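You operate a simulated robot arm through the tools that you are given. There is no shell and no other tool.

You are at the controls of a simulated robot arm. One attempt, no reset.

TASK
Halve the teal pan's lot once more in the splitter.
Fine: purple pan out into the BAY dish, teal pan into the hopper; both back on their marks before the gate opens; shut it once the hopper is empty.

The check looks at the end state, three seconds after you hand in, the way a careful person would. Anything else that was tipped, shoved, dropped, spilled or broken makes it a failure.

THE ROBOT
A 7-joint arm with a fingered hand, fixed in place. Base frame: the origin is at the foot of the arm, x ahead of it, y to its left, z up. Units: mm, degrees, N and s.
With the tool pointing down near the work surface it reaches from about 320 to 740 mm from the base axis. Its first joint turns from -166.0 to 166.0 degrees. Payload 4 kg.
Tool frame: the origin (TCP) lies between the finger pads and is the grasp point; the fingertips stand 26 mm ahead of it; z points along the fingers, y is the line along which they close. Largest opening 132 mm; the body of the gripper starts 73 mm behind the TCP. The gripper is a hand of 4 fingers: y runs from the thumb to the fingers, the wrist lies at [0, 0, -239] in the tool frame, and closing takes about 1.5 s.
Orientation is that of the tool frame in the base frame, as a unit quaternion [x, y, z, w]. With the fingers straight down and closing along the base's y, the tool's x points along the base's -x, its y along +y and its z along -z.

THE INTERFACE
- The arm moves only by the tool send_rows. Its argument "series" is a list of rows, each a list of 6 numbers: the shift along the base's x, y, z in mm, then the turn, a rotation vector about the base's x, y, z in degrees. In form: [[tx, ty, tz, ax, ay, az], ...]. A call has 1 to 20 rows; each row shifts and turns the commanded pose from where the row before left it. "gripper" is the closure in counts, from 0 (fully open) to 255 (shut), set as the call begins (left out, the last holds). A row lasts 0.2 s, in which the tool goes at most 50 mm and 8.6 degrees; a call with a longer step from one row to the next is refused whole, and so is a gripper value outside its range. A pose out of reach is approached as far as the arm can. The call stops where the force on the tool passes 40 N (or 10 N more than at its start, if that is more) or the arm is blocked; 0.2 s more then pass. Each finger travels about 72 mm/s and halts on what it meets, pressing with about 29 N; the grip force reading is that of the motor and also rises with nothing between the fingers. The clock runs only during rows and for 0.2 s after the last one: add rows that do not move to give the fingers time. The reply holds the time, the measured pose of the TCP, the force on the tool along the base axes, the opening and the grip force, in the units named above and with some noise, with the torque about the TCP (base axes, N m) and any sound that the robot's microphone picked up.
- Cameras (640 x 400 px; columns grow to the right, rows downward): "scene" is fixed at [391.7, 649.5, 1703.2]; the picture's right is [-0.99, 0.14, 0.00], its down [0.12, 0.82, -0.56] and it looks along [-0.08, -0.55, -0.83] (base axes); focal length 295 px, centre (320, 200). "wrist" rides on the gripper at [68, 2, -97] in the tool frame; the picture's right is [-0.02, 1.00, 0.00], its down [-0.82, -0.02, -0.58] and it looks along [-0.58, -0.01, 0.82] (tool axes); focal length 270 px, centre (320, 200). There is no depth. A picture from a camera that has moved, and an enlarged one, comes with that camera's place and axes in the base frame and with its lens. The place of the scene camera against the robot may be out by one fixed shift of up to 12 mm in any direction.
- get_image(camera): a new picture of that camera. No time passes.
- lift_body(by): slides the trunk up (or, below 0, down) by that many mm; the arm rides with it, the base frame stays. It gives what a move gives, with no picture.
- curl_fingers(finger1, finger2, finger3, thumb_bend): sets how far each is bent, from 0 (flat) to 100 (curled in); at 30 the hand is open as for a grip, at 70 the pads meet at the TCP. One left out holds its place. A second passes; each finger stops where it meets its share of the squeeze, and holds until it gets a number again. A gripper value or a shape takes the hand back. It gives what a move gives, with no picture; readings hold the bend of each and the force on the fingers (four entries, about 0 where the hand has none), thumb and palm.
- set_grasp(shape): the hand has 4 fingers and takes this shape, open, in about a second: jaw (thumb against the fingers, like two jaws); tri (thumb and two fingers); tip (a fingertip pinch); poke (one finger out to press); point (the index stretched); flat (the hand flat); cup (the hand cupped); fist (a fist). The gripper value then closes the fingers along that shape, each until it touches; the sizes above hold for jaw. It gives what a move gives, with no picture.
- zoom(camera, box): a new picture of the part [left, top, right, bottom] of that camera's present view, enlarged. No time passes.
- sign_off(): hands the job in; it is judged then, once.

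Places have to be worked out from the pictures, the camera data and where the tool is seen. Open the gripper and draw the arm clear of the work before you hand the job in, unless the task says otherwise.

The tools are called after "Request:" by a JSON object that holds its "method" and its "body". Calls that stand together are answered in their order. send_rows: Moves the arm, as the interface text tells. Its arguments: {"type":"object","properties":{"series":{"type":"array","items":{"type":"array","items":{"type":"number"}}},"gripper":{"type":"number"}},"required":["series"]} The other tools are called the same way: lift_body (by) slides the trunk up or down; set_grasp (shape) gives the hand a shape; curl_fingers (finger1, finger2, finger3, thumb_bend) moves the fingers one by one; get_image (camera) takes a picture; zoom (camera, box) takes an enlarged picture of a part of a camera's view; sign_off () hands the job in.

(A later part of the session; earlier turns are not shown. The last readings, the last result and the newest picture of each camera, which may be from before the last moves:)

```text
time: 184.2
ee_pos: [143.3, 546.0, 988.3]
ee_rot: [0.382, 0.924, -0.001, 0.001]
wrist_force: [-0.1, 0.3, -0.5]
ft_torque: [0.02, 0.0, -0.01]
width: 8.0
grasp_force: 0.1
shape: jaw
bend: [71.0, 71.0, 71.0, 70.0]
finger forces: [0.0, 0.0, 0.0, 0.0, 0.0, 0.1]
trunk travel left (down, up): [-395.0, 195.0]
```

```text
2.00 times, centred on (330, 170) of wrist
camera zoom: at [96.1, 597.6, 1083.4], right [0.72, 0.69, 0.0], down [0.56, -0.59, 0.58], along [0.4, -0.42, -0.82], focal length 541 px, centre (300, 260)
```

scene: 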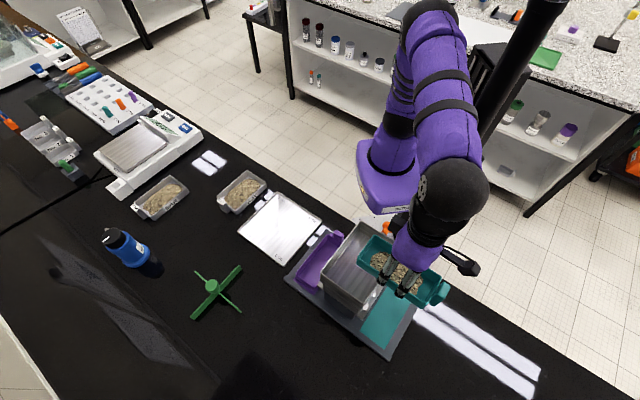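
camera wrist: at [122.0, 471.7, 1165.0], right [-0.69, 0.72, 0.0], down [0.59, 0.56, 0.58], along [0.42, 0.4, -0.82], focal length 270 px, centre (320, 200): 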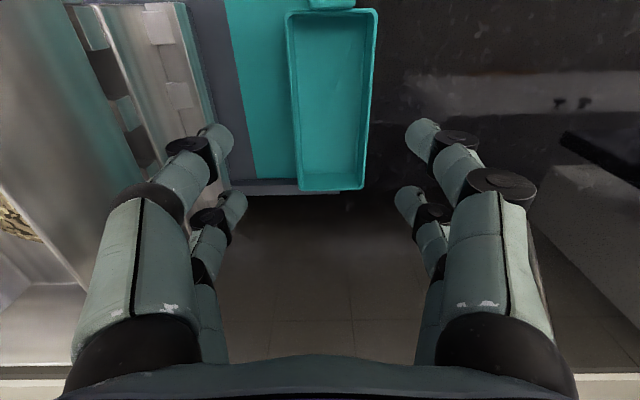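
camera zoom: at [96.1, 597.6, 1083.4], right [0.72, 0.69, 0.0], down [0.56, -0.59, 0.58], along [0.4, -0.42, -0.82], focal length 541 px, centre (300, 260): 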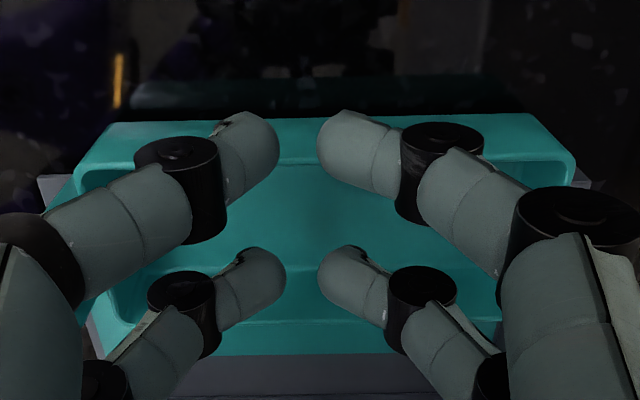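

Straddled. I lower and push inward (−v) 44 mm.

Request:
{"method": "send_rows", "body": {"series": [[0, 0, -12, 0, 0, 0], [0, 0, -12, 0, 0, 0], [0, 0, -12, 0, 0, 0], [2.83, -2.83, 0, 0, 0, 0], [2.83, -2.83, 0, 0, 0, 0], [2.83, -2.83, 0, 0, 0, 0], [2.83, -2.83, 0, 0, 0, 0], [2.83, -2.83, 0, 0, 0, 0], [2.83, -2.83, 0, 0, 0, 0], [2.83, -2.83, 0, 0, 0, 0], [2.83, -2.83, 0, 0, 0, 0], [2.83, -2.83, 0, 0, 0, 0], [2.83, -2.83, 0, 0, 0, 0], [2.83, -2.83, 0, 0, 0, 0], [0, 0, 0, 0, 0, 0]]}}

Request:
{"method": "get_image", "body": {"camera": "wrist"}}

Request:
{"method": "zoom", "body": {"camera": "scene", "box": [340, 240, 460, 360]}}

```text
time: 187.4
ee_pos: [173.5, 515.7, 952.6]
ee_rot: [0.382, 0.924, -0.001, 0.001]
wrist_force: [-0.7, -0.2, 0.7]
ft_torque: [-0.02, -0.03, 0.04]
width: 8.1
grasp_force: 0.1
shape: jaw
bend: [71.0, 71.0, 71.0, 70.0]
finger forces: [0.0, 0.0, 0.0, 0.1, 0.2, 0.1]
trunk travel left (down, up): [-395.0, 195.0]
```

```text
taken
camera wrist: at [126.0, 566.7, 1047.9], right [0.72, 0.69, 0.0], down [0.56, -0.59, 0.58], along [0.4, -0.42, -0.82], focal length 270 px, centre (320, 200)
```

wrist: 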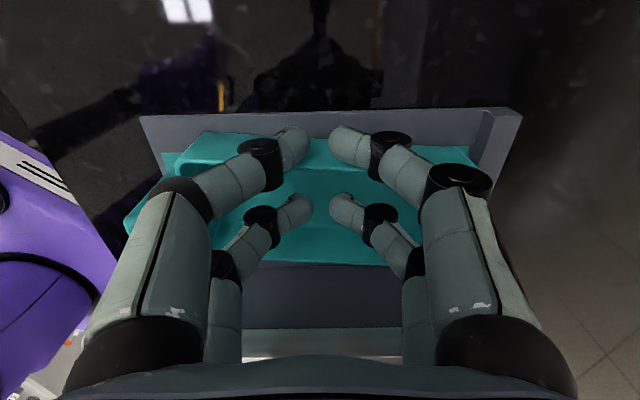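

```text
3.33 times, centred on (400, 300) of scene
camera zoom: at [391.7, 649.5, 1703.2], right [-0.99, 0.14, 0.0], down [0.12, 0.82, -0.56], along [-0.08, -0.55, -0.83], focal length 983 px, centre (53, -133)
```

zoom: 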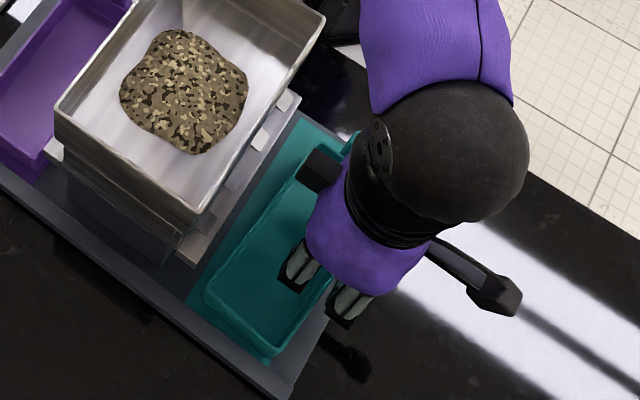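

The pan looks slightly yawed, with its front further in. I back off, rise and measure.

Request:
{"method": "send_rows", "body": {"series": [[-3, 3, 0, 0, 0, 0], [0, 0, 25, 0, 0, 0], [0, 0, 45, 0, 0, 0], [0, 0, 45, 0, 0, 0], [0, 0, 45, 0, 0, 0], [0, 0, 40, 0, 0, 0], [15, -15, 0, 0, 0, 0], [15, -15, 0, 0, 0, 0], [5, -5, 0, 0, 0, 0], [0, 0, 0, 0, 0, 0]]}}

Request:
{"method": "zoom", "body": {"camera": "wrist", "box": [190, 0, 450, 140]}}

Request:
{"method": "get_image", "body": {"camera": "wrist"}}

```text
time: 189.6
ee_pos: [206.1, 482.9, 1151.5]
ee_rot: [0.382, 0.924, -0.001, 0.001]
wrist_force: [0.6, 0.2, 0.2]
ft_torque: [-0.01, 0.0, 0.0]
width: 7.9
grasp_force: 0.1
shape: jaw
bend: [71.0, 71.0, 71.0, 70.0]
finger forces: [0.0, 0.0, 0.0, 0.0, 0.0, 0.1]
trunk travel left (down, up): [-395.0, 195.0]
```

```text
2.46 times, centred on (320, 70) of wrist
camera zoom: at [158.5, 534.2, 1246.6], right [0.72, 0.69, 0.0], down [0.56, -0.59, 0.58], along [0.4, -0.42, -0.82], focal length 665 px, centre (320, 520)
```

zoom: 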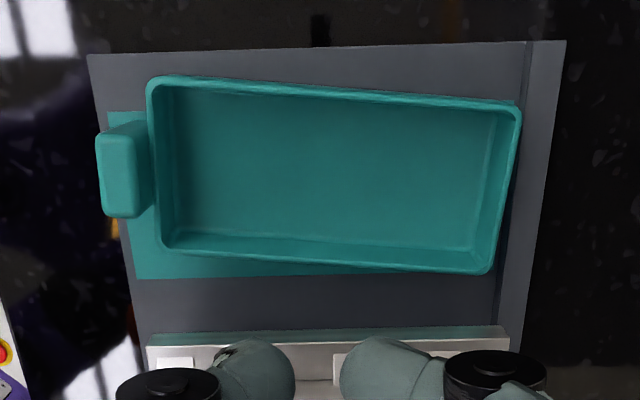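

```text
taken
camera wrist: at [158.5, 534.2, 1246.6], right [0.72, 0.69, 0.0], down [0.56, -0.59, 0.58], along [0.4, -0.42, -0.82], focal length 270 px, centre (320, 200)
```

wrist: 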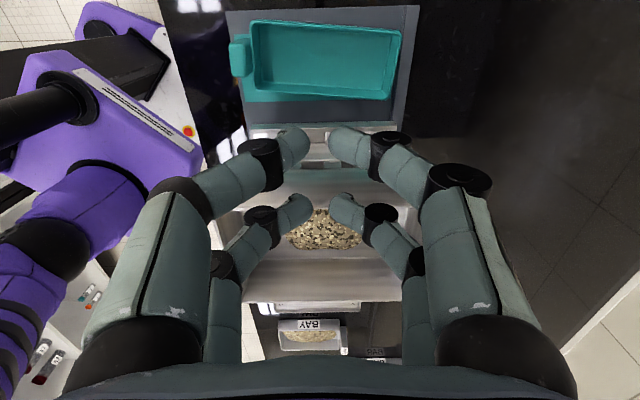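

In u the pan is right, but it is about 11 mm too far out in v and yawed about −4.8°. I'll push from outside with the jaw opened to about 80 mm, so two fingers touch the wall 80 mm or so apart and square it up.

Request:
{"method": "send_rows", "body": {"series": [[-17, 20, 0, 0, 0, 0], [-17, 20, 0, 0, 0, 0], [-17, 20, 0, 0, 0, 0], [-17, 19, 0, 0, 0, 0], [0, 0, -45, 0, 0, 0], [0, 0, -45, 0, 0, 0], [0, 0, -40, 0, 0, 0], [0, 0, -30, 0, 0, 0], [0, 0, 0, 0, 0, 0]], "gripper": 100}}

Request:
{"method": "get_image", "body": {"camera": "wrist"}}

```text
time: 191.6
ee_pos: [148.3, 538.6, 986.4]
ee_rot: [0.383, 0.924, 0.0, 0.0]
wrist_force: [-0.5, -0.3, 0.5]
ft_torque: [-0.05, -0.06, -0.01]
width: 79.9
grasp_force: 0.1
shape: jaw
bend: [71.0, 71.0, 71.0, 70.0]
finger forces: [0.1, 0.1, 0.0, 0.0, 0.0, 0.0]
out of reach, approached as far as the arm can: row 3, 4
trunk travel left (down, up): [-395.0, 195.0]
```

```text
taken
camera wrist: at [101.2, 589.7, 1082.5], right [0.72, 0.69, 0.0], down [0.56, -0.59, 0.58], along [0.4, -0.42, -0.82], focal length 270 px, centre (320, 200)
```

wrist: 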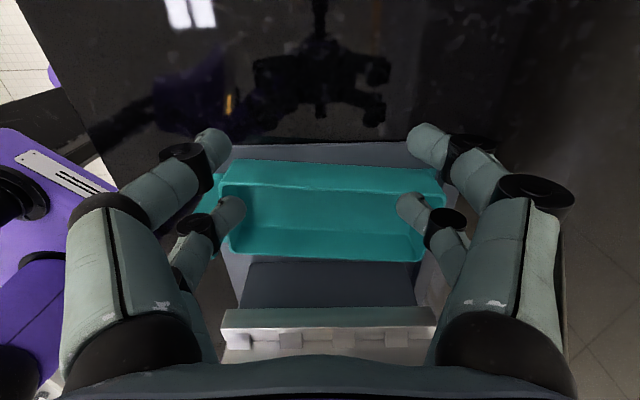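

The arm stopped short at height, so the far fingers are still above the pan. I move out first, then lower.

Request:
{"method": "send_rows", "body": {"series": [[-4, 11, 0, 0, 0, 0], [-4, 11, 0, 0, 0, 0], [0, 0, 0, 0, 0, 0]]}}

Request:
{"method": "get_image", "body": {"camera": "wrist"}}

```text
time: 192.4
ee_pos: [139.3, 562.8, 986.9]
ee_rot: [0.383, 0.924, -0.001, 0.0]
wrist_force: [0.0, 0.0, 0.5]
ft_torque: [-0.02, 0.01, 0.01]
width: 80.2
grasp_force: 0.1
shape: jaw
bend: [71.0, 71.0, 71.0, 70.0]
finger forces: [0.0, 0.1, 0.0, 0.1, 0.0, 0.1]
trunk travel left (down, up): [-395.0, 195.0]
```

```text
taken
camera wrist: at [92.5, 612.7, 1082.7], right [0.72, 0.69, 0.0], down [0.56, -0.59, 0.58], along [0.4, -0.42, -0.82], focal length 270 px, centre (320, 200)
```

wrist: 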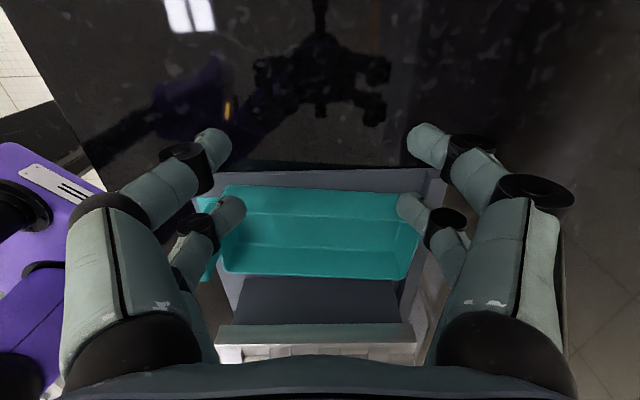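

Now the fingers are clear of the wall (≈12 mm). I lower and push in to v≈274, then check.

Request:
{"method": "send_rows", "body": {"series": [[0, 0, -11, 0, 0, 0], [0, 0, -11, 0, 0, 0], [0, 0, -11, 0, 0, 0], [2.83, -2.83, 0, 0, 0, 0], [2.83, -2.83, 0, 0, 0, 0], [2.83, -2.83, 0, 0, 0, 0], [2.83, -2.83, 0, 0, 0, 0], [2.83, -2.83, 0, 0, 0, 0], [2.83, -2.83, 0, 0, 0, 0], [1.2, -1.2, 0, 0, 0, 0], [0, 0, 0, 0, 0, 0]]}}

Request:
{"method": "zoom", "body": {"camera": "wrist", "box": [180, 100, 460, 290]}}

Request:
{"method": "zoom", "body": {"camera": "scene", "box": [340, 240, 460, 360]}}

```text
time: 194.8
ee_pos: [158.3, 545.1, 956.2]
ee_rot: [0.381, 0.924, 0.0, 0.001]
wrist_force: [0.0, 1.0, 0.4]
ft_torque: [0.01, -0.02, -0.02]
width: 79.9
grasp_force: 0.0
shape: jaw
bend: [71.0, 71.0, 71.0, 70.0]
finger forces: [0.0, 0.0, 0.1, 0.0, 0.0, 0.0]
trunk travel left (down, up): [-395.0, 195.0]
```

```text
2.11 times, centred on (320, 195) of wrist
camera zoom: at [110.8, 596.7, 1049.9], right [0.72, 0.69, 0.0], down [0.56, -0.59, 0.58], along [0.4, -0.42, -0.82], focal length 569 px, centre (320, 210)
```

zoom: 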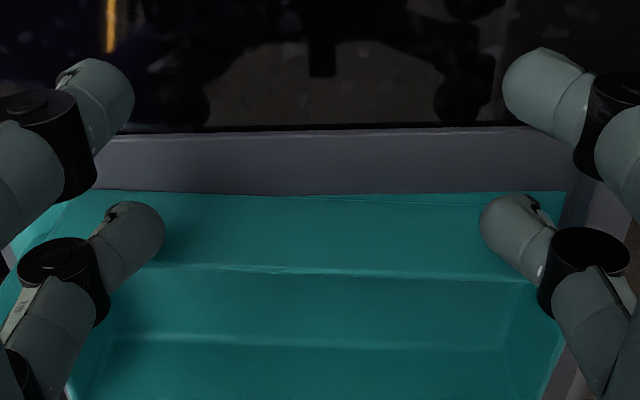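

```text
3.33 times, centred on (400, 300) of scene
camera zoom: at [391.7, 649.5, 1703.2], right [-0.99, 0.14, 0.0], down [0.12, 0.82, -0.56], along [-0.08, -0.55, -0.83], focal length 983 px, centre (53, -133)
```

zoom: 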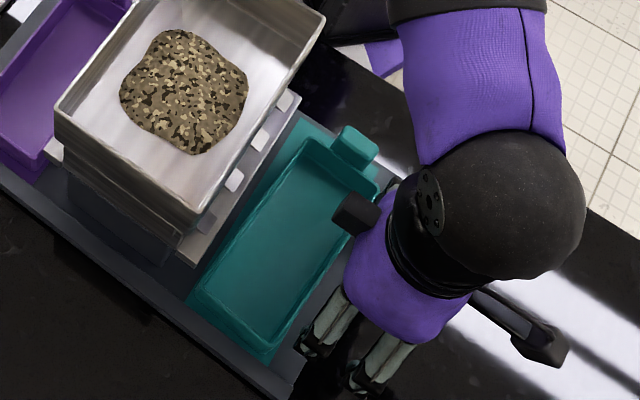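

Only the back finger is touching yet. I continue 4 mm and look again.

Request:
{"method": "send_rows", "body": {"series": [[1.4, -1.4, 0, 0, 0, 0], [1.4, -1.4, 0, 0, 0, 0], [0, 0, 0, 0, 0, 0]]}}

Request:
{"method": "zoom", "body": {"camera": "wrist", "box": [180, 100, 460, 290]}}

Request:
{"method": "zoom", "body": {"camera": "scene", "box": [340, 240, 460, 360]}}

```text
time: 195.6
ee_pos: [160.4, 543.8, 954.5]
ee_rot: [0.383, 0.924, 0.0, 0.001]
wrist_force: [0.4, -0.2, 0.0]
ft_torque: [-0.03, -0.01, -0.02]
width: 80.0
grasp_force: 0.1
shape: jaw
bend: [71.0, 71.0, 71.0, 70.0]
finger forces: [0.0, 0.0, 0.2, 0.0, 0.0, 0.1]
trunk travel left (down, up): [-395.0, 195.0]
```

```text
2.11 times, centred on (320, 195) of wrist
camera zoom: at [113.5, 593.7, 1049.7], right [0.72, 0.69, 0.0], down [0.56, -0.59, 0.58], along [0.4, -0.42, -0.82], focal length 569 px, centre (320, 210)
```

zoom: 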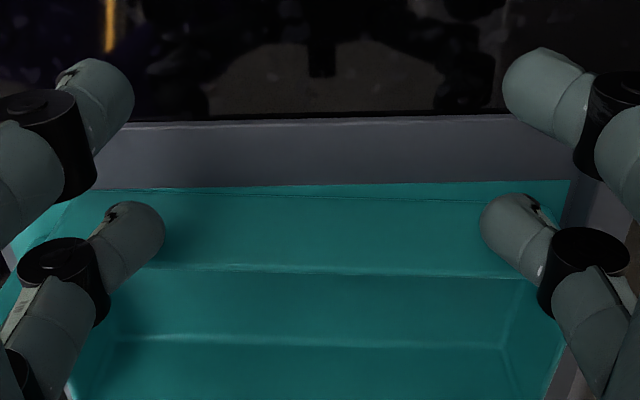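

```text
3.33 times, centred on (400, 300) of scene
camera zoom: at [391.7, 649.5, 1703.2], right [-0.99, 0.14, 0.0], down [0.12, 0.82, -0.56], along [-0.08, -0.55, -0.83], focal length 983 px, centre (53, -133)
```

zoom: 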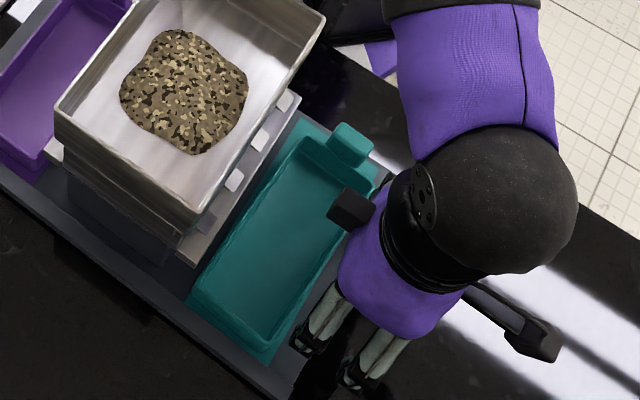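

Back outer rim is at v≈250 and front at v≈238 (both should be ≈242), so it needs rotation. I shift the hand toward the pan's back end and push there another 6 mm.

Request:
{"method": "send_rows", "body": {"series": [[-2.8, 2.8, 0, 0, 0, 0], [-6.5, -6.5, 0, 0, 0, 0], [-6.5, -6.5, 0, 0, 0, 0], [2.8, -2.8, 0, 0, 0, 0], [1.4, -1.4, 0, 0, 0, 0], [1.4, -1.4, 0, 0, 0, 0], [1.4, -1.4, 0, 0, 0, 0], [0, 0, 0, 0, 0, 0]]}}

Request:
{"method": "get_image", "body": {"camera": "wrist"}}

Request:
{"method": "zoom", "body": {"camera": "wrist", "box": [180, 100, 460, 290]}}

```text
time: 197.4
ee_pos: [150.7, 523.6, 954.6]
ee_rot: [0.382, 0.924, -0.001, 0.001]
wrist_force: [-0.6, -0.2, 0.4]
ft_torque: [0.01, 0.01, 0.0]
width: 79.8
grasp_force: 0.2
shape: jaw
bend: [71.0, 71.0, 71.0, 70.0]
finger forces: [0.0, 0.0, 0.1, 0.0, 0.0, 0.1]
trunk travel left (down, up): [-395.0, 195.0]
```

```text
taken
camera wrist: at [103.1, 574.3, 1050.6], right [0.72, 0.69, 0.0], down [0.56, -0.59, 0.58], along [0.4, -0.42, -0.82], focal length 270 px, centre (320, 200)
```

wrist: 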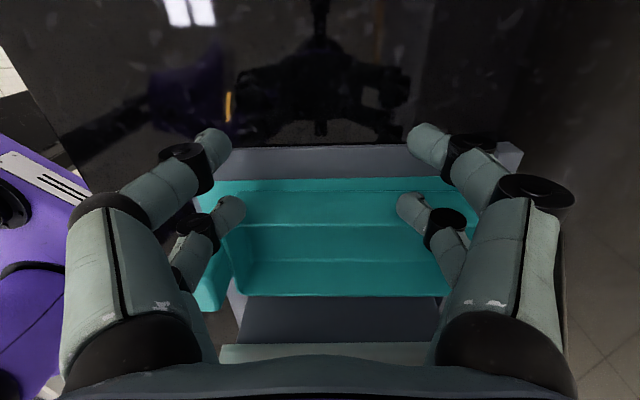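

```text
2.11 times, centred on (320, 195) of wrist
camera zoom: at [103.1, 574.3, 1050.6], right [0.72, 0.69, 0.0], down [0.56, -0.59, 0.58], along [0.4, -0.42, -0.82], focal length 569 px, centre (320, 210)
```

zoom: 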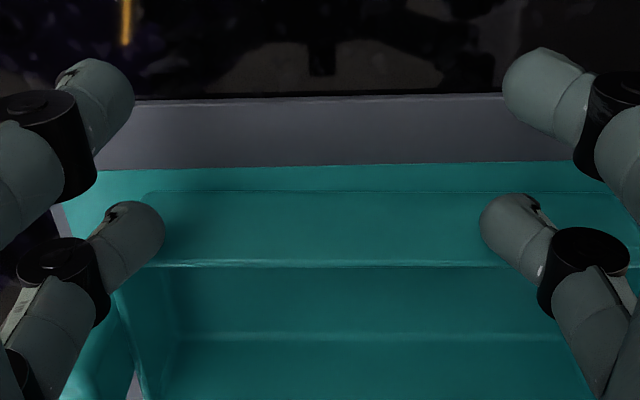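

Yaw is now about −2° and the pan is slightly too far in. I finish by pushing outward from inside with the two open fingers, which squares the wall to the hand.

Request:
{"method": "send_rows", "body": {"series": [[-2.8, 2.8, 0, 0, 0, 0], [0, 0, 25, 0, 0, 0], [0, 0, 25, 0, 0, 0], [12, -2, 0, 0, 0, 0], [12, -2, 0, 0, 0, 0], [12, -1.5, 0, 0, 0, 0], [0, 0, 0, 0, 0, 0]]}}

Request:
{"method": "zoom", "body": {"camera": "wrist", "box": [180, 100, 460, 290]}}

```text
time: 199.0
ee_pos: [184.0, 523.0, 1003.7]
ee_rot: [0.383, 0.924, -0.001, 0.0]
wrist_force: [-0.1, 0.4, 0.7]
ft_torque: [0.0, 0.04, -0.04]
width: 80.0
grasp_force: 0.1
shape: jaw
bend: [71.0, 71.0, 71.0, 70.0]
finger forces: [0.0, 0.0, 0.1, 0.0, 0.0, 0.1]
trunk travel left (down, up): [-395.0, 195.0]
```

```text
2.11 times, centred on (320, 195) of wrist
camera zoom: at [137.3, 573.5, 1098.7], right [0.72, 0.69, 0.0], down [0.56, -0.59, 0.58], along [0.4, -0.42, -0.82], focal length 569 px, centre (320, 210)
```

zoom: 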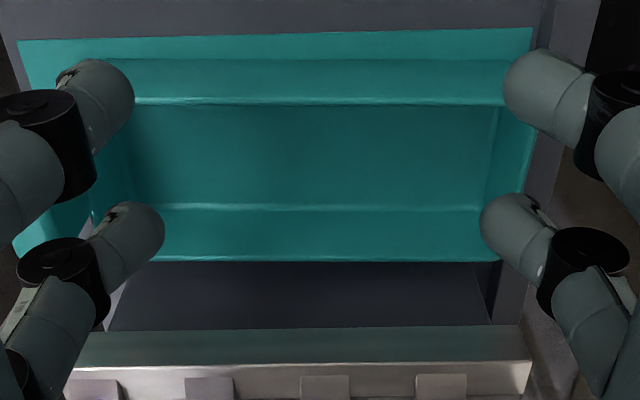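

I shift 3 mm inward for clearance, lower with the far fingers inside the pan, and push outward to v≈252.

Request:
{"method": "send_rows", "body": {"series": [[2.1, -2.1, 0, 0, 0, 0], [0, 0, -17, 0, 0, 0], [0, 0, -17, 0, 0, 0], [0, 0, -16, 0, 0, 0], [-2.1, 2.1, 0, 0, 0, 0], [-2.1, 2.1, 0, 0, 0, 0], [-2.1, 2.1, 0, 0, 0, 0], [-2.1, 2.1, 0, 0, 0, 0], [-2.1, 2.1, 0, 0, 0, 0], [0, 0, 0, 0, 0, 0]]}}

Request:
{"method": "zoom", "body": {"camera": "wrist", "box": [180, 100, 460, 290]}}

```text
time: 201.2
ee_pos: [174.8, 532.2, 953.8]
ee_rot: [0.382, 0.924, 0.0, 0.001]
wrist_force: [1.0, -0.6, -1.0]
ft_torque: [0.04, -0.04, 0.03]
width: 79.8
grasp_force: 0.0
shape: jaw
bend: [71.0, 71.0, 71.0, 70.0]
finger forces: [0.1, 0.0, 0.2, 0.0, 0.1, 0.0]
trunk travel left (down, up): [-395.0, 195.0]
```

```text
2.11 times, centred on (320, 195) of wrist
camera zoom: at [128.0, 581.4, 1050.4], right [0.72, 0.69, 0.0], down [0.56, -0.59, 0.58], along [0.4, -0.42, -0.82], focal length 569 px, centre (320, 210)
```

zoom: 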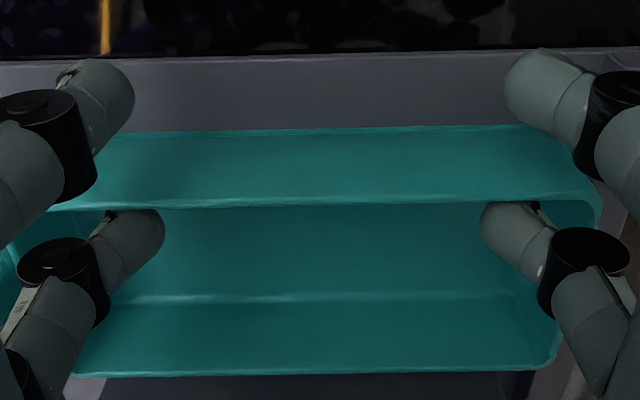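

The pan is square now, but its rim is about 4 mm beyond where it belongs. I push back in with the outer finger pair by a few mm.

Request:
{"method": "send_rows", "body": {"series": [[2.83, -2.83, 0, 0, 0, 0], [2.83, -2.83, 0, 0, 0, 0], [2.83, -2.83, 0, 0, 0, 0], [2.1, -2.1, 0, 0, 0, 0], [1.4, -1.4, 0, 0, 0, 0], [0, 0, 0, 0, 0, 0]]}}

Request:
{"method": "zoom", "body": {"camera": "wrist", "box": [180, 100, 460, 290]}}

```text
time: 202.6
ee_pos: [189.4, 519.6, 954.5]
ee_rot: [0.383, 0.924, -0.001, 0.002]
wrist_force: [0.0, -0.8, 0.3]
ft_torque: [-0.01, 0.01, 0.0]
width: 79.7
grasp_force: 0.1
shape: jaw
bend: [71.0, 71.0, 71.0, 70.0]
finger forces: [0.0, 0.0, 0.0, 0.0, 0.0, 0.1]
trunk travel left (down, up): [-395.0, 195.0]
```

```text
2.11 times, centred on (320, 195) of wrist
camera zoom: at [141.4, 569.8, 1050.4], right [0.72, 0.69, 0.0], down [0.56, -0.59, 0.58], along [0.4, -0.42, -0.82], focal length 569 px, centre (320, 210)
```

zoom: 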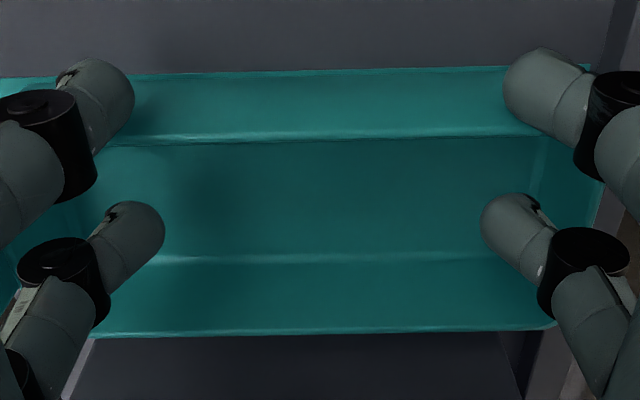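

Contact is just being reached. I push 4.5 mm more and measure.

Request:
{"method": "send_rows", "body": {"series": [[1.6, -1.6, 0, 0, 0, 0], [1.6, -1.6, 0, 0, 0, 0], [0, 0, 0, 0, 0, 0]]}}

Request:
{"method": "zoom", "body": {"camera": "wrist", "box": [180, 100, 460, 290]}}

```text
time: 203.4
ee_pos: [192.1, 516.4, 956.5]
ee_rot: [0.382, 0.924, -0.001, 0.001]
wrist_force: [-0.2, 0.3, 0.1]
ft_torque: [0.02, 0.01, -0.03]
width: 80.0
grasp_force: 0.1
shape: jaw
bend: [71.0, 71.0, 71.0, 70.0]
finger forces: [0.0, 0.1, 0.1, 0.0, 0.2, 0.0]
trunk travel left (down, up): [-395.0, 195.0]
```

```text
2.11 times, centred on (320, 195) of wrist
camera zoom: at [144.4, 566.7, 1050.6], right [0.72, 0.69, 0.0], down [0.56, -0.59, 0.58], along [0.4, -0.42, -0.82], focal length 569 px, centre (320, 210)
```

zoom: 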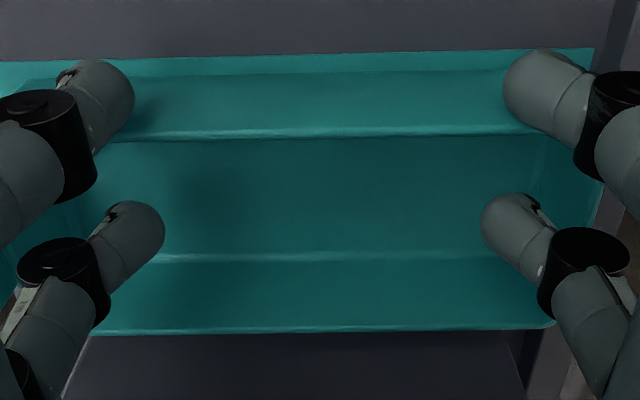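

The pan moved with the fingers by about 4 mm, so the rim should now be near v≈242. I back off, rise and measure the overall pose.

Request:
{"method": "send_rows", "body": {"series": [[-3, 3, 0, 0, 0, 0], [0, 0, 25, 0, 0, 0], [0, 0, 45, 0, 0, 0], [0, 0, 45, 0, 0, 0], [0, 0, 45, 0, 0, 0], [0, 0, 35, 0, 0, 0], [10, -20, 0, 0, 0, 0], [5, -15, 0, 0, 0, 0], [0, 0, 0, 0, 0, 0]], "gripper": 100}}

Request:
{"method": "zoom", "body": {"camera": "wrist", "box": [190, 0, 450, 140]}}

Request:
{"method": "zoom", "body": {"camera": "scene", "box": [365, 270, 425, 345]}}

```text
time: 205.4
ee_pos: [204.2, 483.0, 1150.6]
ee_rot: [0.383, 0.924, -0.001, 0.0]
wrist_force: [0.1, -0.2, -0.4]
ft_torque: [0.01, -0.01, -0.03]
width: 79.6
grasp_force: 0.1
shape: jaw
bend: [71.0, 71.0, 71.0, 70.0]
finger forces: [0.0, 0.0, 0.0, 0.1, 0.1, 0.0]
trunk travel left (down, up): [-395.0, 195.0]
```

```text
2.46 times, centred on (320, 70) of wrist
camera zoom: at [156.5, 533.2, 1245.2], right [0.72, 0.69, 0.0], down [0.56, -0.59, 0.58], along [0.4, -0.42, -0.82], focal length 665 px, centre (320, 520)
```

zoom: 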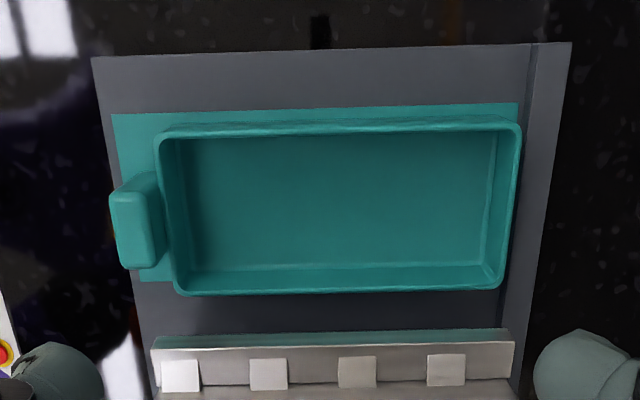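

```text
5.33 times, centred on (395, 308) of scene
camera zoom: at [391.7, 649.5, 1703.2], right [-0.99, 0.14, 0.0], down [0.12, 0.82, -0.56], along [-0.08, -0.55, -0.83], focal length 1573 px, centre (-80, -373)
```

zoom: 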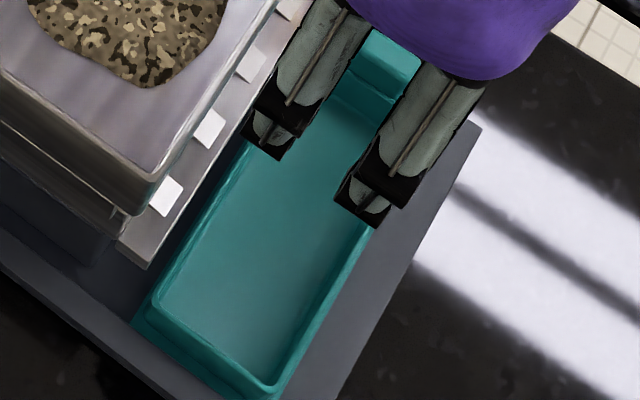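

The teal pan is on its mark: centre matches in u and v, yaw under 1°. Now the gate: I move above the orange knob with tool y = +v and look.

Request:
{"method": "send_rows", "body": {"series": [[0, 0, 12, 0, 0, 0], [-2.3, -14.5, 0, 0, 0, 8.2], [-2.3, -14.5, 0, 0, 0, 8.2], [-2.3, -14.5, 0, 0, 0, 8.2], [-2.3, -14.5, 0, 0, 0, 8.2], [-2.3, -14.5, 0, 0, 0, 8.2], [-2.3, -14.5, 0, 0, 0, 8.2], [-2.3, -14.5, 0, 0, 0, 8.2], [-2.3, -14.5, 0, 0, 0, 8.2], [-2.3, -14.5, 0, 0, 0, 8.2], [-2.3, -14.5, 0, 0, 0, 8.2], [-2.3, -14.5, 0, 0, 0, 8], [0, 0, 0, 0, 0, 0]]}}

Request:
{"method": "get_image", "body": {"camera": "wrist"}}

Request:
{"method": "zoom", "body": {"camera": "wrist", "box": [240, 60, 420, 220]}}

```text
time: 208.2
ee_pos: [179.1, 323.6, 1162.8]
ee_rot: [-0.383, 0.924, 0.001, 0.001]
wrist_force: [-0.3, -0.9, 0.0]
ft_torque: [-0.02, 0.01, -0.02]
width: 79.6
grasp_force: 0.0
shape: jaw
bend: [71.0, 71.0, 71.0, 70.0]
finger forces: [0.0, 0.0, 0.1, 0.0, 0.0, 0.0]
trunk travel left (down, up): [-395.0, 195.0]
```

```text
taken
camera wrist: at [128.7, 277.3, 1256.9], right [-0.69, 0.72, 0.0], down [0.59, 0.56, 0.58], along [0.42, 0.4, -0.82], focal length 270 px, centre (320, 200)
```

wrist: 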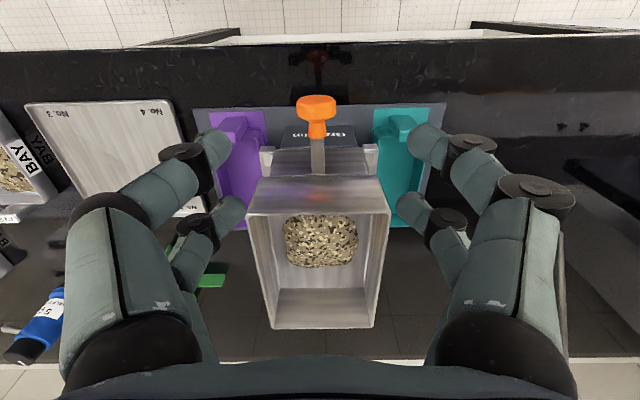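

```text
2.50 times, centred on (330, 140) of wrist
camera zoom: at [128.7, 277.3, 1256.9], right [-0.69, 0.72, 0.0], down [0.59, 0.56, 0.58], along [0.42, 0.4, -0.82], focal length 676 px, centre (295, 350)
```

zoom: 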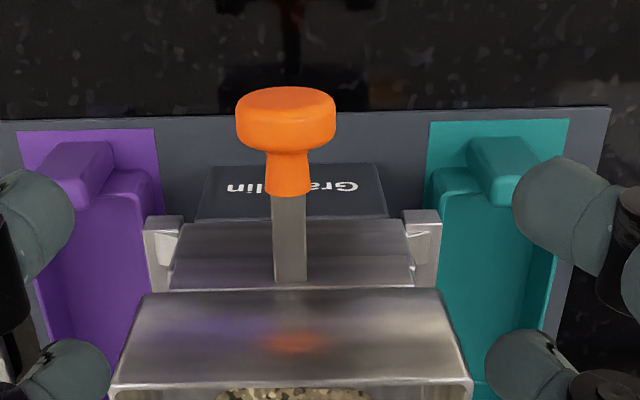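

The knob head centre is at about (177.6, 321, 1035), 33 mm across and about 14 mm thick, with a 15 mm neck behind it. I lower so one finger pair sits in front of the head and the other around the neck.

Request:
{"method": "send_rows", "body": {"series": [[-1.5, -2.5, -20, 0, 0, 0], [0, 0, -30, 0, 0, 0], [0, 0, -25, 0, 0, 0], [0, 0, 0, 0, 0, 0]]}}

Request:
{"method": "zoom", "body": {"camera": "wrist", "box": [210, 90, 430, 250]}}

```text
time: 209.2
ee_pos: [178.3, 323.9, 1083.8]
ee_rot: [-0.382, 0.924, 0.0, 0.002]
wrist_force: [0.0, 0.1, -0.6]
ft_torque: [-0.01, 0.0, 0.01]
width: 80.1
grasp_force: 0.0
shape: jaw
bend: [71.0, 71.0, 71.0, 70.0]
finger forces: [0.1, 0.0, 0.0, 0.0, 0.1, 0.0]
trunk travel left (down, up): [-395.0, 195.0]
```

```text
2.50 times, centred on (320, 170) of wrist
camera zoom: at [127.5, 276.2, 1179.9], right [-0.69, 0.72, 0.0], down [0.59, 0.56, 0.58], along [0.42, 0.4, -0.82], focal length 676 px, centre (320, 275)
```

zoom: 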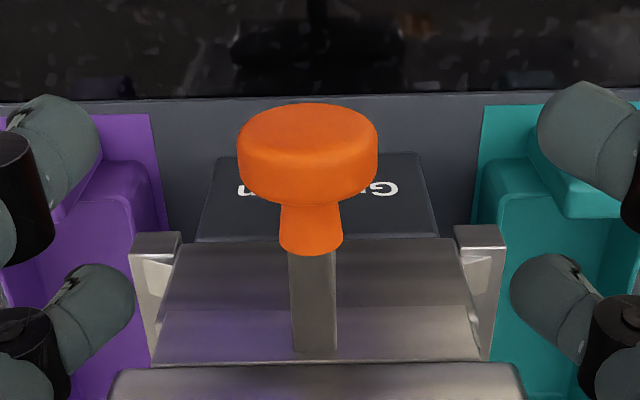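

The knob is centred between the two finger pairs. I lower to z≈1050 and close.

Request:
{"method": "send_rows", "body": {"series": [[0, 0, -12, 0, 0, 0], [0, 0, -12, 0, 0, 0], [0, 0, -10, 0, 0, 0], [0, 0, 0, 0, 0, 0]]}}

Request:
{"method": "send_rows", "body": {"series": [[0, 0, 0, 0, 0, 0], [0, 0, 0, 0, 0, 0], [0, 0, 0, 0, 0, 0], [0, 0, 0, 0, 0, 0], [0, 0, 0, 0, 0, 0], [0, 0, 0, 0, 0, 0]], "gripper": 240}}

Request:
{"method": "get_image", "body": {"camera": "wrist"}}

Request:
{"method": "zoom", "body": {"camera": "wrist", "box": [210, 90, 430, 250]}}

```text
time: 210.2
ee_pos: [178.7, 322.9, 1051.4]
ee_rot: [-0.382, 0.924, -0.001, 0.0]
wrist_force: [0.3, -0.6, 0.4]
ft_torque: [0.02, 0.02, -0.01]
width: 80.0
grasp_force: 0.0
shape: jaw
bend: [71.0, 71.0, 71.0, 70.0]
finger forces: [0.1, 0.0, 0.0, 0.1, 0.0, 0.0]
trunk travel left (down, up): [-395.0, 195.0]
```

```text
time: 211.6
ee_pos: [178.3, 321.9, 1051.0]
ee_rot: [-0.384, 0.923, 0.0, 0.001]
wrist_force: [0.5, -1.4, 0.3]
ft_torque: [0.0, -0.03, -0.04]
width: 8.2
grasp_force: 0.0
shape: jaw
bend: [71.0, 71.0, 71.0, 70.0]
finger forces: [0.1, 0.2, 1.2, 0.0, 0.0, 0.1]
trunk travel left (down, up): [-395.0, 195.0]
```

```text
taken
camera wrist: at [127.8, 274.9, 1146.6], right [-0.69, 0.72, 0.0], down [0.59, 0.56, 0.58], along [0.42, 0.4, -0.82], focal length 270 px, centre (320, 200)
```

wrist: 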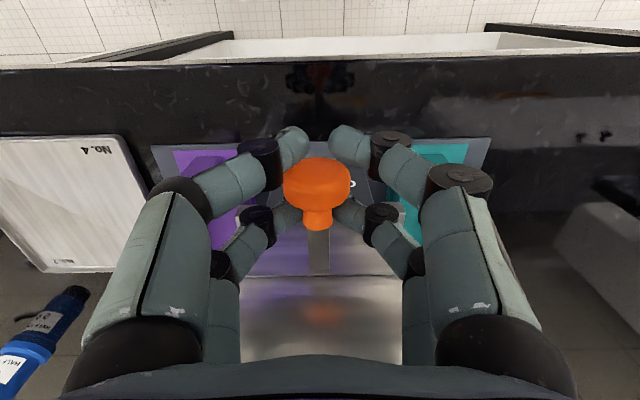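

```text
2.50 times, centred on (320, 170) of wrist
camera zoom: at [127.8, 274.9, 1146.6], right [-0.69, 0.72, 0.0], down [0.59, 0.56, 0.58], along [0.42, 0.4, -0.82], focal length 676 px, centre (320, 275)
```

zoom: 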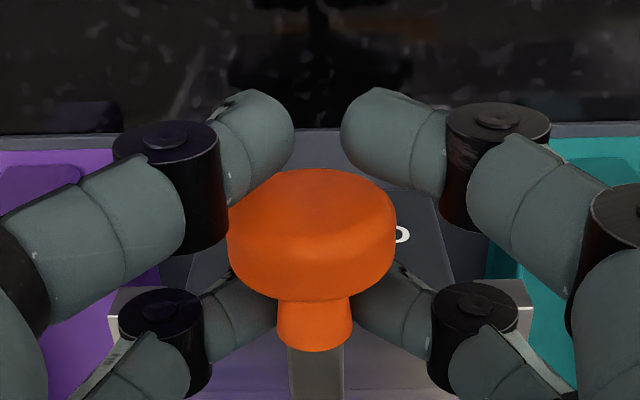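

The head is bracketed between the finger pairs. I pull toward the robot (−u) 30 mm and look.

Request:
{"method": "send_rows", "body": {"series": [[-2.1, -2.1, 0, 0, 0, 0], [-2.1, -2.1, 0, 0, 0, 0], [-2.1, -2.1, 0, 0, 0, 0], [-2.1, -2.1, 0, 0, 0, 0], [-2.1, -2.1, 0, 0, 0, 0], [-2.1, -2.1, 0, 0, 0, 0], [-2.1, -2.1, 0, 0, 0, 0], [-2.1, -2.1, 0, 0, 0, 0], [-2.1, -2.1, 0, 0, 0, 0], [-2.1, -2.1, 0, 0, 0, 0], [0, 0, 0, 0, 0, 0]]}}

Request:
{"method": "get_image", "body": {"camera": "wrist"}}

Request:
{"method": "zoom", "body": {"camera": "scene", "box": [290, 190, 450, 350]}}

```text
time: 214.0
ee_pos: [155.6, 299.8, 1053.4]
ee_rot: [-0.383, 0.924, 0.0, 0.001]
wrist_force: [1.2, 0.1, -2.1]
ft_torque: [-0.02, 0.0, 0.01]
width: 8.0
grasp_force: 0.0
shape: jaw
bend: [71.0, 71.0, 70.0, 70.0]
finger forces: [0.0, 0.4, 2.1, 0.0, 0.1, 0.1]
trunk travel left (down, up): [-395.0, 195.0]
```

```text
taken
camera wrist: at [106.6, 253.8, 1148.4], right [-0.69, 0.72, 0.0], down [0.59, 0.56, 0.58], along [0.42, 0.4, -0.82], focal length 270 px, centre (320, 200)
```

wrist: 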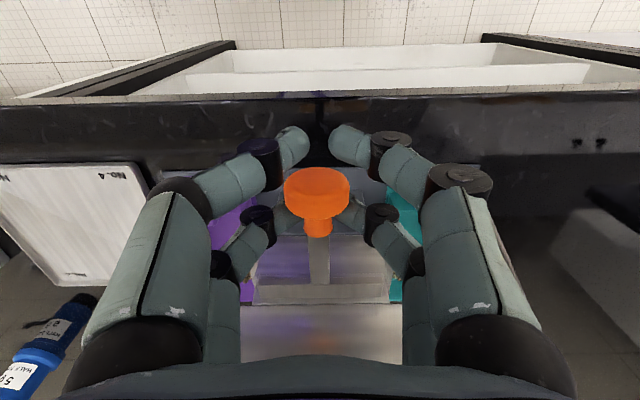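

```text
2.50 times, centred on (370, 270) of scene
camera zoom: at [391.7, 649.5, 1703.2], right [-0.99, 0.14, 0.0], down [0.12, 0.82, -0.56], along [-0.08, -0.55, -0.83], focal length 738 px, centre (195, 25)
```

zoom: 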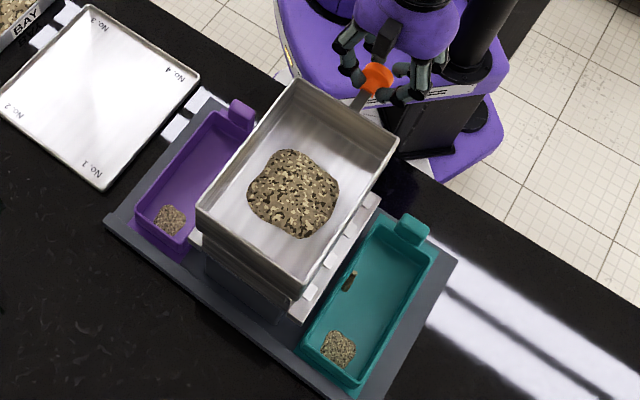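

The gate is opening and grains run into both pans. I keep pulling to open it fully.

Request:
{"method": "send_rows", "body": {"series": [[-2.8, -2.8, 0, 0, 0, 0], [-2.8, -2.8, 0, 0, 0, 0], [-2.8, -2.8, 0, 0, 0, 0], [-2.8, -2.8, 0, 0, 0, 0], [-2.8, -2.8, 0, 0, 0, 0], [-2.8, -2.8, 0, 0, 0, 0], [-2.8, -2.8, 0, 0, 0, 0], [0, 0, 0, 0, 0, 0], [0, 0, 0, 0, 0, 0]]}}

Request:
{"method": "zoom", "body": {"camera": "scene", "box": [290, 190, 450, 350]}}

Request:
{"method": "get_image", "body": {"camera": "wrist"}}

```text
time: 216.0
ee_pos: [136.7, 281.4, 1053.5]
ee_rot: [-0.383, 0.924, 0.0, 0.001]
wrist_force: [2.6, 1.5, -1.1]
ft_torque: [0.01, -0.02, 0.0]
width: 8.2
grasp_force: 0.0
shape: jaw
bend: [71.0, 71.0, 70.0, 70.0]
finger forces: [0.0, 1.1, 2.8, 0.0, 0.0, 0.0]
trunk travel left (down, up): [-395.0, 195.0]
```

```text
2.50 times, centred on (370, 270) of scene
camera zoom: at [391.7, 649.5, 1703.2], right [-0.99, 0.14, 0.0], down [0.12, 0.82, -0.56], along [-0.08, -0.55, -0.83], focal length 738 px, centre (195, 25)
```

zoom: 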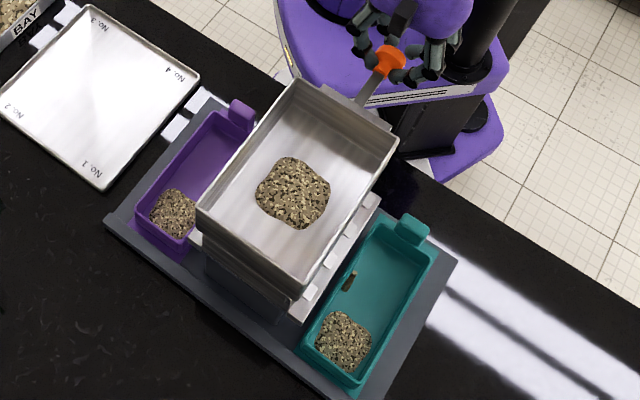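

```text
taken
camera wrist: at [87.1, 234.8, 1148.6], right [-0.69, 0.72, 0.0], down [0.59, 0.56, 0.58], along [0.42, 0.4, -0.82], focal length 270 px, centre (320, 200)
```

wrist: 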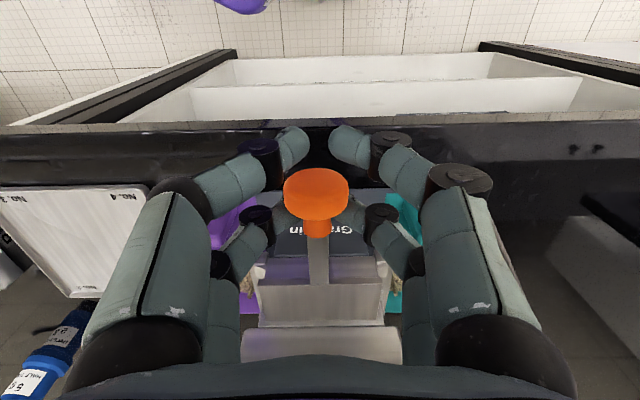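

It flows evenly on both sides. I hold and wait for the hopper to empty.

Request:
{"method": "send_rows", "body": {"series": [[0, 0, 0, 0, 0, 0], [0, 0, 0, 0, 0, 0], [0, 0, 0, 0, 0, 0], [0, 0, 0, 0, 0, 0], [0, 0, 0, 0, 0, 0], [0, 0, 0, 0, 0, 0], [0, 0, 0, 0, 0, 0], [0, 0, 0, 0, 0, 0], [0, 0, 0, 0, 0, 0], [0, 0, 0, 0, 0, 0], [0, 0, 0, 0, 0, 0], [0, 0, 0, 0, 0, 0], [0, 0, 0, 0, 0, 0], [0, 0, 0, 0, 0, 0], [0, 0, 0, 0, 0, 0]]}}

Request:
{"method": "zoom", "body": {"camera": "scene", "box": [290, 190, 450, 350]}}

```text
time: 219.2
ee_pos: [136.7, 280.9, 1053.1]
ee_rot: [-0.383, 0.924, 0.001, 0.001]
wrist_force: [2.2, 2.4, -1.4]
ft_torque: [0.02, -0.04, 0.05]
width: 7.8
grasp_force: 0.0
shape: jaw
bend: [71.0, 71.0, 70.0, 70.0]
finger forces: [0.0, 0.9, 2.8, 0.0, 0.0, 0.0]
trunk travel left (down, up): [-395.0, 195.0]
```

```text
2.50 times, centred on (370, 270) of scene
camera zoom: at [391.7, 649.5, 1703.2], right [-0.99, 0.14, 0.0], down [0.12, 0.82, -0.56], along [-0.08, -0.55, -0.83], focal length 738 px, centre (195, 25)
```

zoom: 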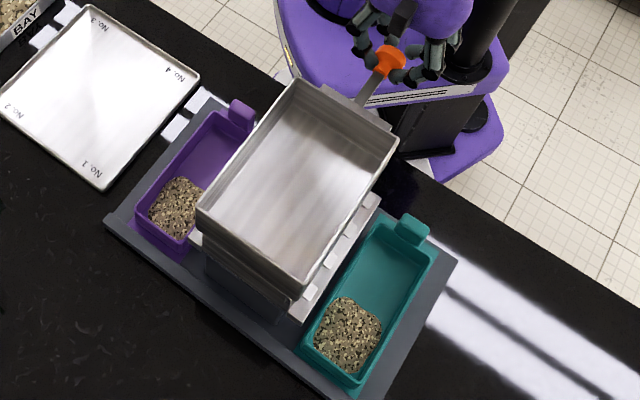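

The hopper looks empty. I check closely before shutting.

Request:
{"method": "zoom", "body": {"camera": "scene", "box": [325, 215, 415, 310]}}

Request:
{"method": "send_rows", "body": {"series": [[2.8, 2.8, 0, 0, 0, 0], [2.8, 2.8, 0, 0, 0, 0], [2.8, 2.8, 0, 0, 0, 0], [2.8, 2.8, 0, 0, 0, 0], [2.8, 2.8, 0, 0, 0, 0], [2.8, 2.8, 0, 0, 0, 0], [2.8, 2.8, 0, 0, 0, 0], [2.8, 2.8, 0, 0, 0, 0], [2.8, 2.8, 0, 0, 0, 0], [2.8, 2.8, 0, 0, 0, 0], [2.8, 2.8, 0, 0, 0, 0], [2.8, 2.8, 0, 0, 0, 0], [2.8, 2.8, 0, 0, 0, 0], [2.8, 2.8, 0, 0, 0, 0], [1.4, 1.4, 0, 0, 0, 0], [1.4, 1.4, 0, 0, 0, 0], [0, 0, 0, 0, 0, 0]]}}

Request:
{"method": "get_image", "body": {"camera": "wrist"}}

Request:
{"method": "zoom", "body": {"camera": "scene", "box": [290, 190, 450, 350]}}

```text
4.21 times, centred on (370, 262) of scene
camera zoom: at [391.7, 649.5, 1703.2], right [-0.99, 0.14, 0.0], down [0.12, 0.82, -0.56], along [-0.08, -0.55, -0.83], focal length 1242 px, centre (110, -63)
```

zoom: 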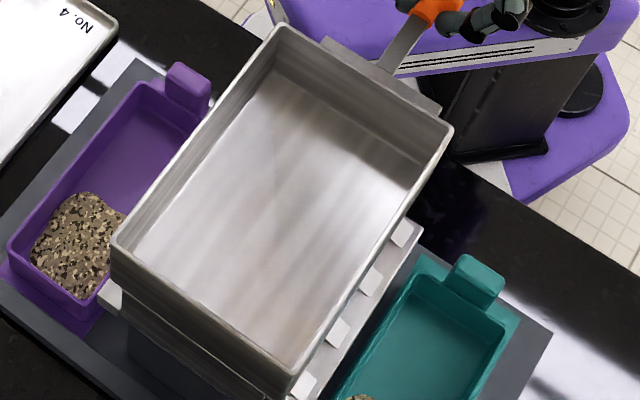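

```text
time: 222.8
ee_pos: [179.4, 324.9, 1052.0]
ee_rot: [-0.383, 0.924, 0.0, 0.001]
wrist_force: [1.6, -0.3, 0.5]
ft_torque: [-0.01, -0.03, -0.01]
width: 8.0
grasp_force: 0.0
shape: jaw
bend: [71.0, 71.0, 71.0, 70.0]
finger forces: [0.0, 0.0, 1.3, 0.1, 0.0, 0.0]
trunk travel left (down, up): [-395.0, 195.0]
```

```text
taken
camera wrist: at [128.7, 277.2, 1147.0], right [-0.69, 0.72, 0.0], down [0.59, 0.56, 0.58], along [0.42, 0.4, -0.82], focal length 270 px, centre (320, 200)
```

wrist: 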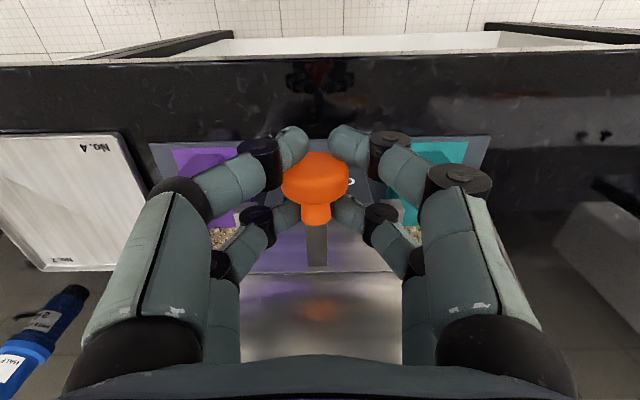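

```text
2.50 times, centred on (370, 270) of scene
camera zoom: at [391.7, 649.5, 1703.2], right [-0.99, 0.14, 0.0], down [0.12, 0.82, -0.56], along [-0.08, -0.55, -0.83], focal length 738 px, centre (195, 25)
```

zoom: 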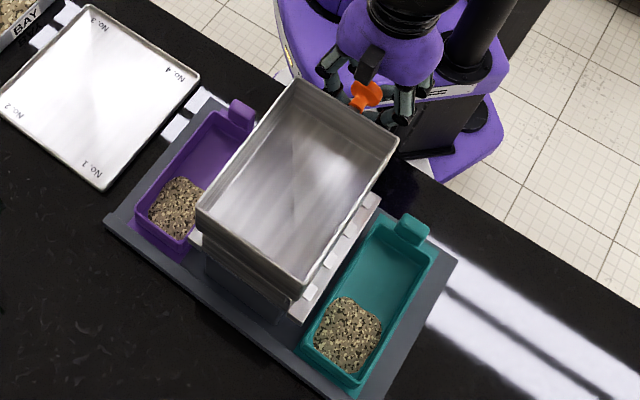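

The knob is back about where it started (within ~0.5 mm). I push a little further to feel for the stop.

Request:
{"method": "send_rows", "body": {"series": [[0.7, 0.7, 0, 0, 0, 0], [0.7, 0.7, 0, 0, 0, 0], [0.7, 0.7, 0, 0, 0, 0], [0, 0, 0, 0, 0, 0]]}}

Request:
{"method": "zoom", "body": {"camera": "wrist", "box": [210, 90, 430, 250]}}

```text
time: 223.8
ee_pos: [182.1, 324.0, 1052.6]
ee_rot: [-0.382, 0.924, 0.0, 0.001]
wrist_force: [-2.1, -3.5, -0.4]
ft_torque: [-0.07, 0.05, -0.01]
width: 7.9
grasp_force: 0.1
shape: jaw
bend: [71.0, 71.0, 71.0, 70.0]
finger forces: [2.1, 0.5, 1.0, 0.1, 1.4, 0.0]
trunk travel left (down, up): [-395.0, 195.0]
```

```text
2.50 times, centred on (320, 170) of wrist
camera zoom: at [130.9, 278.4, 1147.6], right [-0.69, 0.72, 0.0], down [0.59, 0.56, 0.58], along [0.42, 0.4, -0.82], focal length 676 px, centre (320, 275)
```

zoom: 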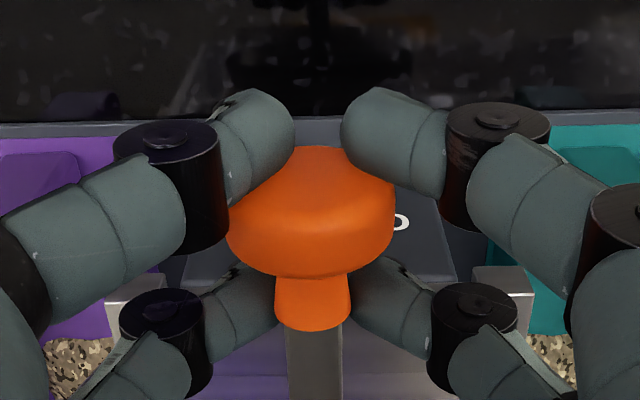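

About 4 N of resistance. I push 2 mm more to tell friction from the stop.

Request:
{"method": "send_rows", "body": {"series": [[0.7, 0.7, 0, 0, 0, 0], [0.7, 0.7, 0, 0, 0, 0], [0, 0, 0, 0, 0, 0]]}}

Request:
{"method": "zoom", "body": {"camera": "wrist", "box": [210, 90, 430, 250]}}

```text
time: 224.6
ee_pos: [181.4, 325.8, 1052.4]
ee_rot: [-0.382, 0.924, 0.001, 0.001]
wrist_force: [-6.4, -7.4, -1.4]
ft_torque: [-0.12, 0.13, 0.05]
width: 8.0
grasp_force: 0.3
shape: jaw
bend: [71.0, 71.0, 71.0, 70.0]
finger forces: [6.6, 0.3, 0.9, 0.0, 3.4, 0.1]
trunk travel left (down, up): [-395.0, 195.0]
```

```text
2.50 times, centred on (320, 170) of wrist
camera zoom: at [131.7, 279.3, 1147.8], right [-0.69, 0.72, 0.0], down [0.59, 0.56, 0.58], along [0.42, 0.4, -0.82], focal length 676 px, centre (320, 275)
```

zoom: 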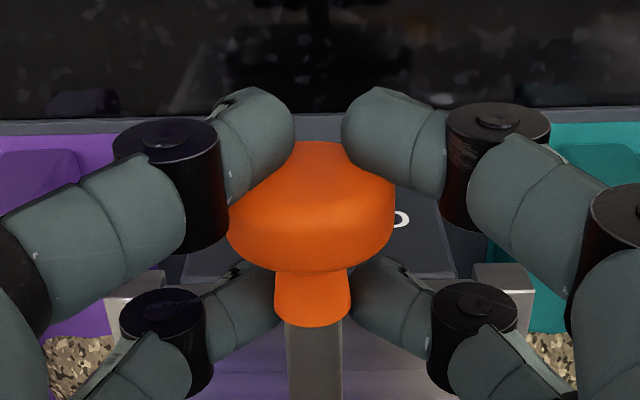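

The force rises against a firm stop, so the gate is shut. I centre the fingers off the knob, open, and rise.

Request:
{"method": "send_rows", "body": {"series": [[-2.3, -2.3, 0, 0, 0, 0], [0, 0, 0, 0, 0, 0], [0, 0, 0, 0, 0, 0], [0, 0, 0, 0, 0, 0], [0, 0, 0, 0, 0, 0]], "gripper": 100}}

Request:
{"method": "zoom", "body": {"camera": "wrist", "box": [210, 90, 430, 250]}}

```text
time: 225.8
ee_pos: [179.8, 323.7, 1052.1]
ee_rot: [-0.383, 0.924, 0.0, 0.001]
wrist_force: [-0.8, -0.9, -0.1]
ft_torque: [-0.02, 0.02, -0.02]
width: 79.8
grasp_force: 0.0
shape: jaw
bend: [71.0, 71.0, 71.0, 70.0]
finger forces: [0.0, 0.0, 0.0, 0.0, 0.1, 0.1]
trunk travel left (down, up): [-395.0, 195.0]
```

```text
2.50 times, centred on (320, 170) of wrist
camera zoom: at [130.3, 277.8, 1147.9], right [-0.69, 0.72, 0.0], down [0.59, 0.56, 0.58], along [0.42, 0.4, -0.82], focal length 676 px, centre (320, 275)
```

zoom: 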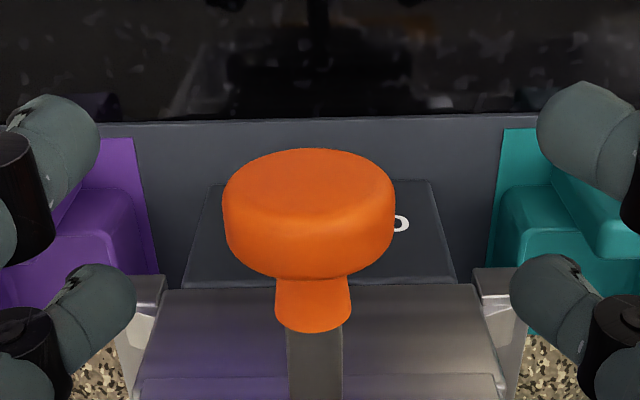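

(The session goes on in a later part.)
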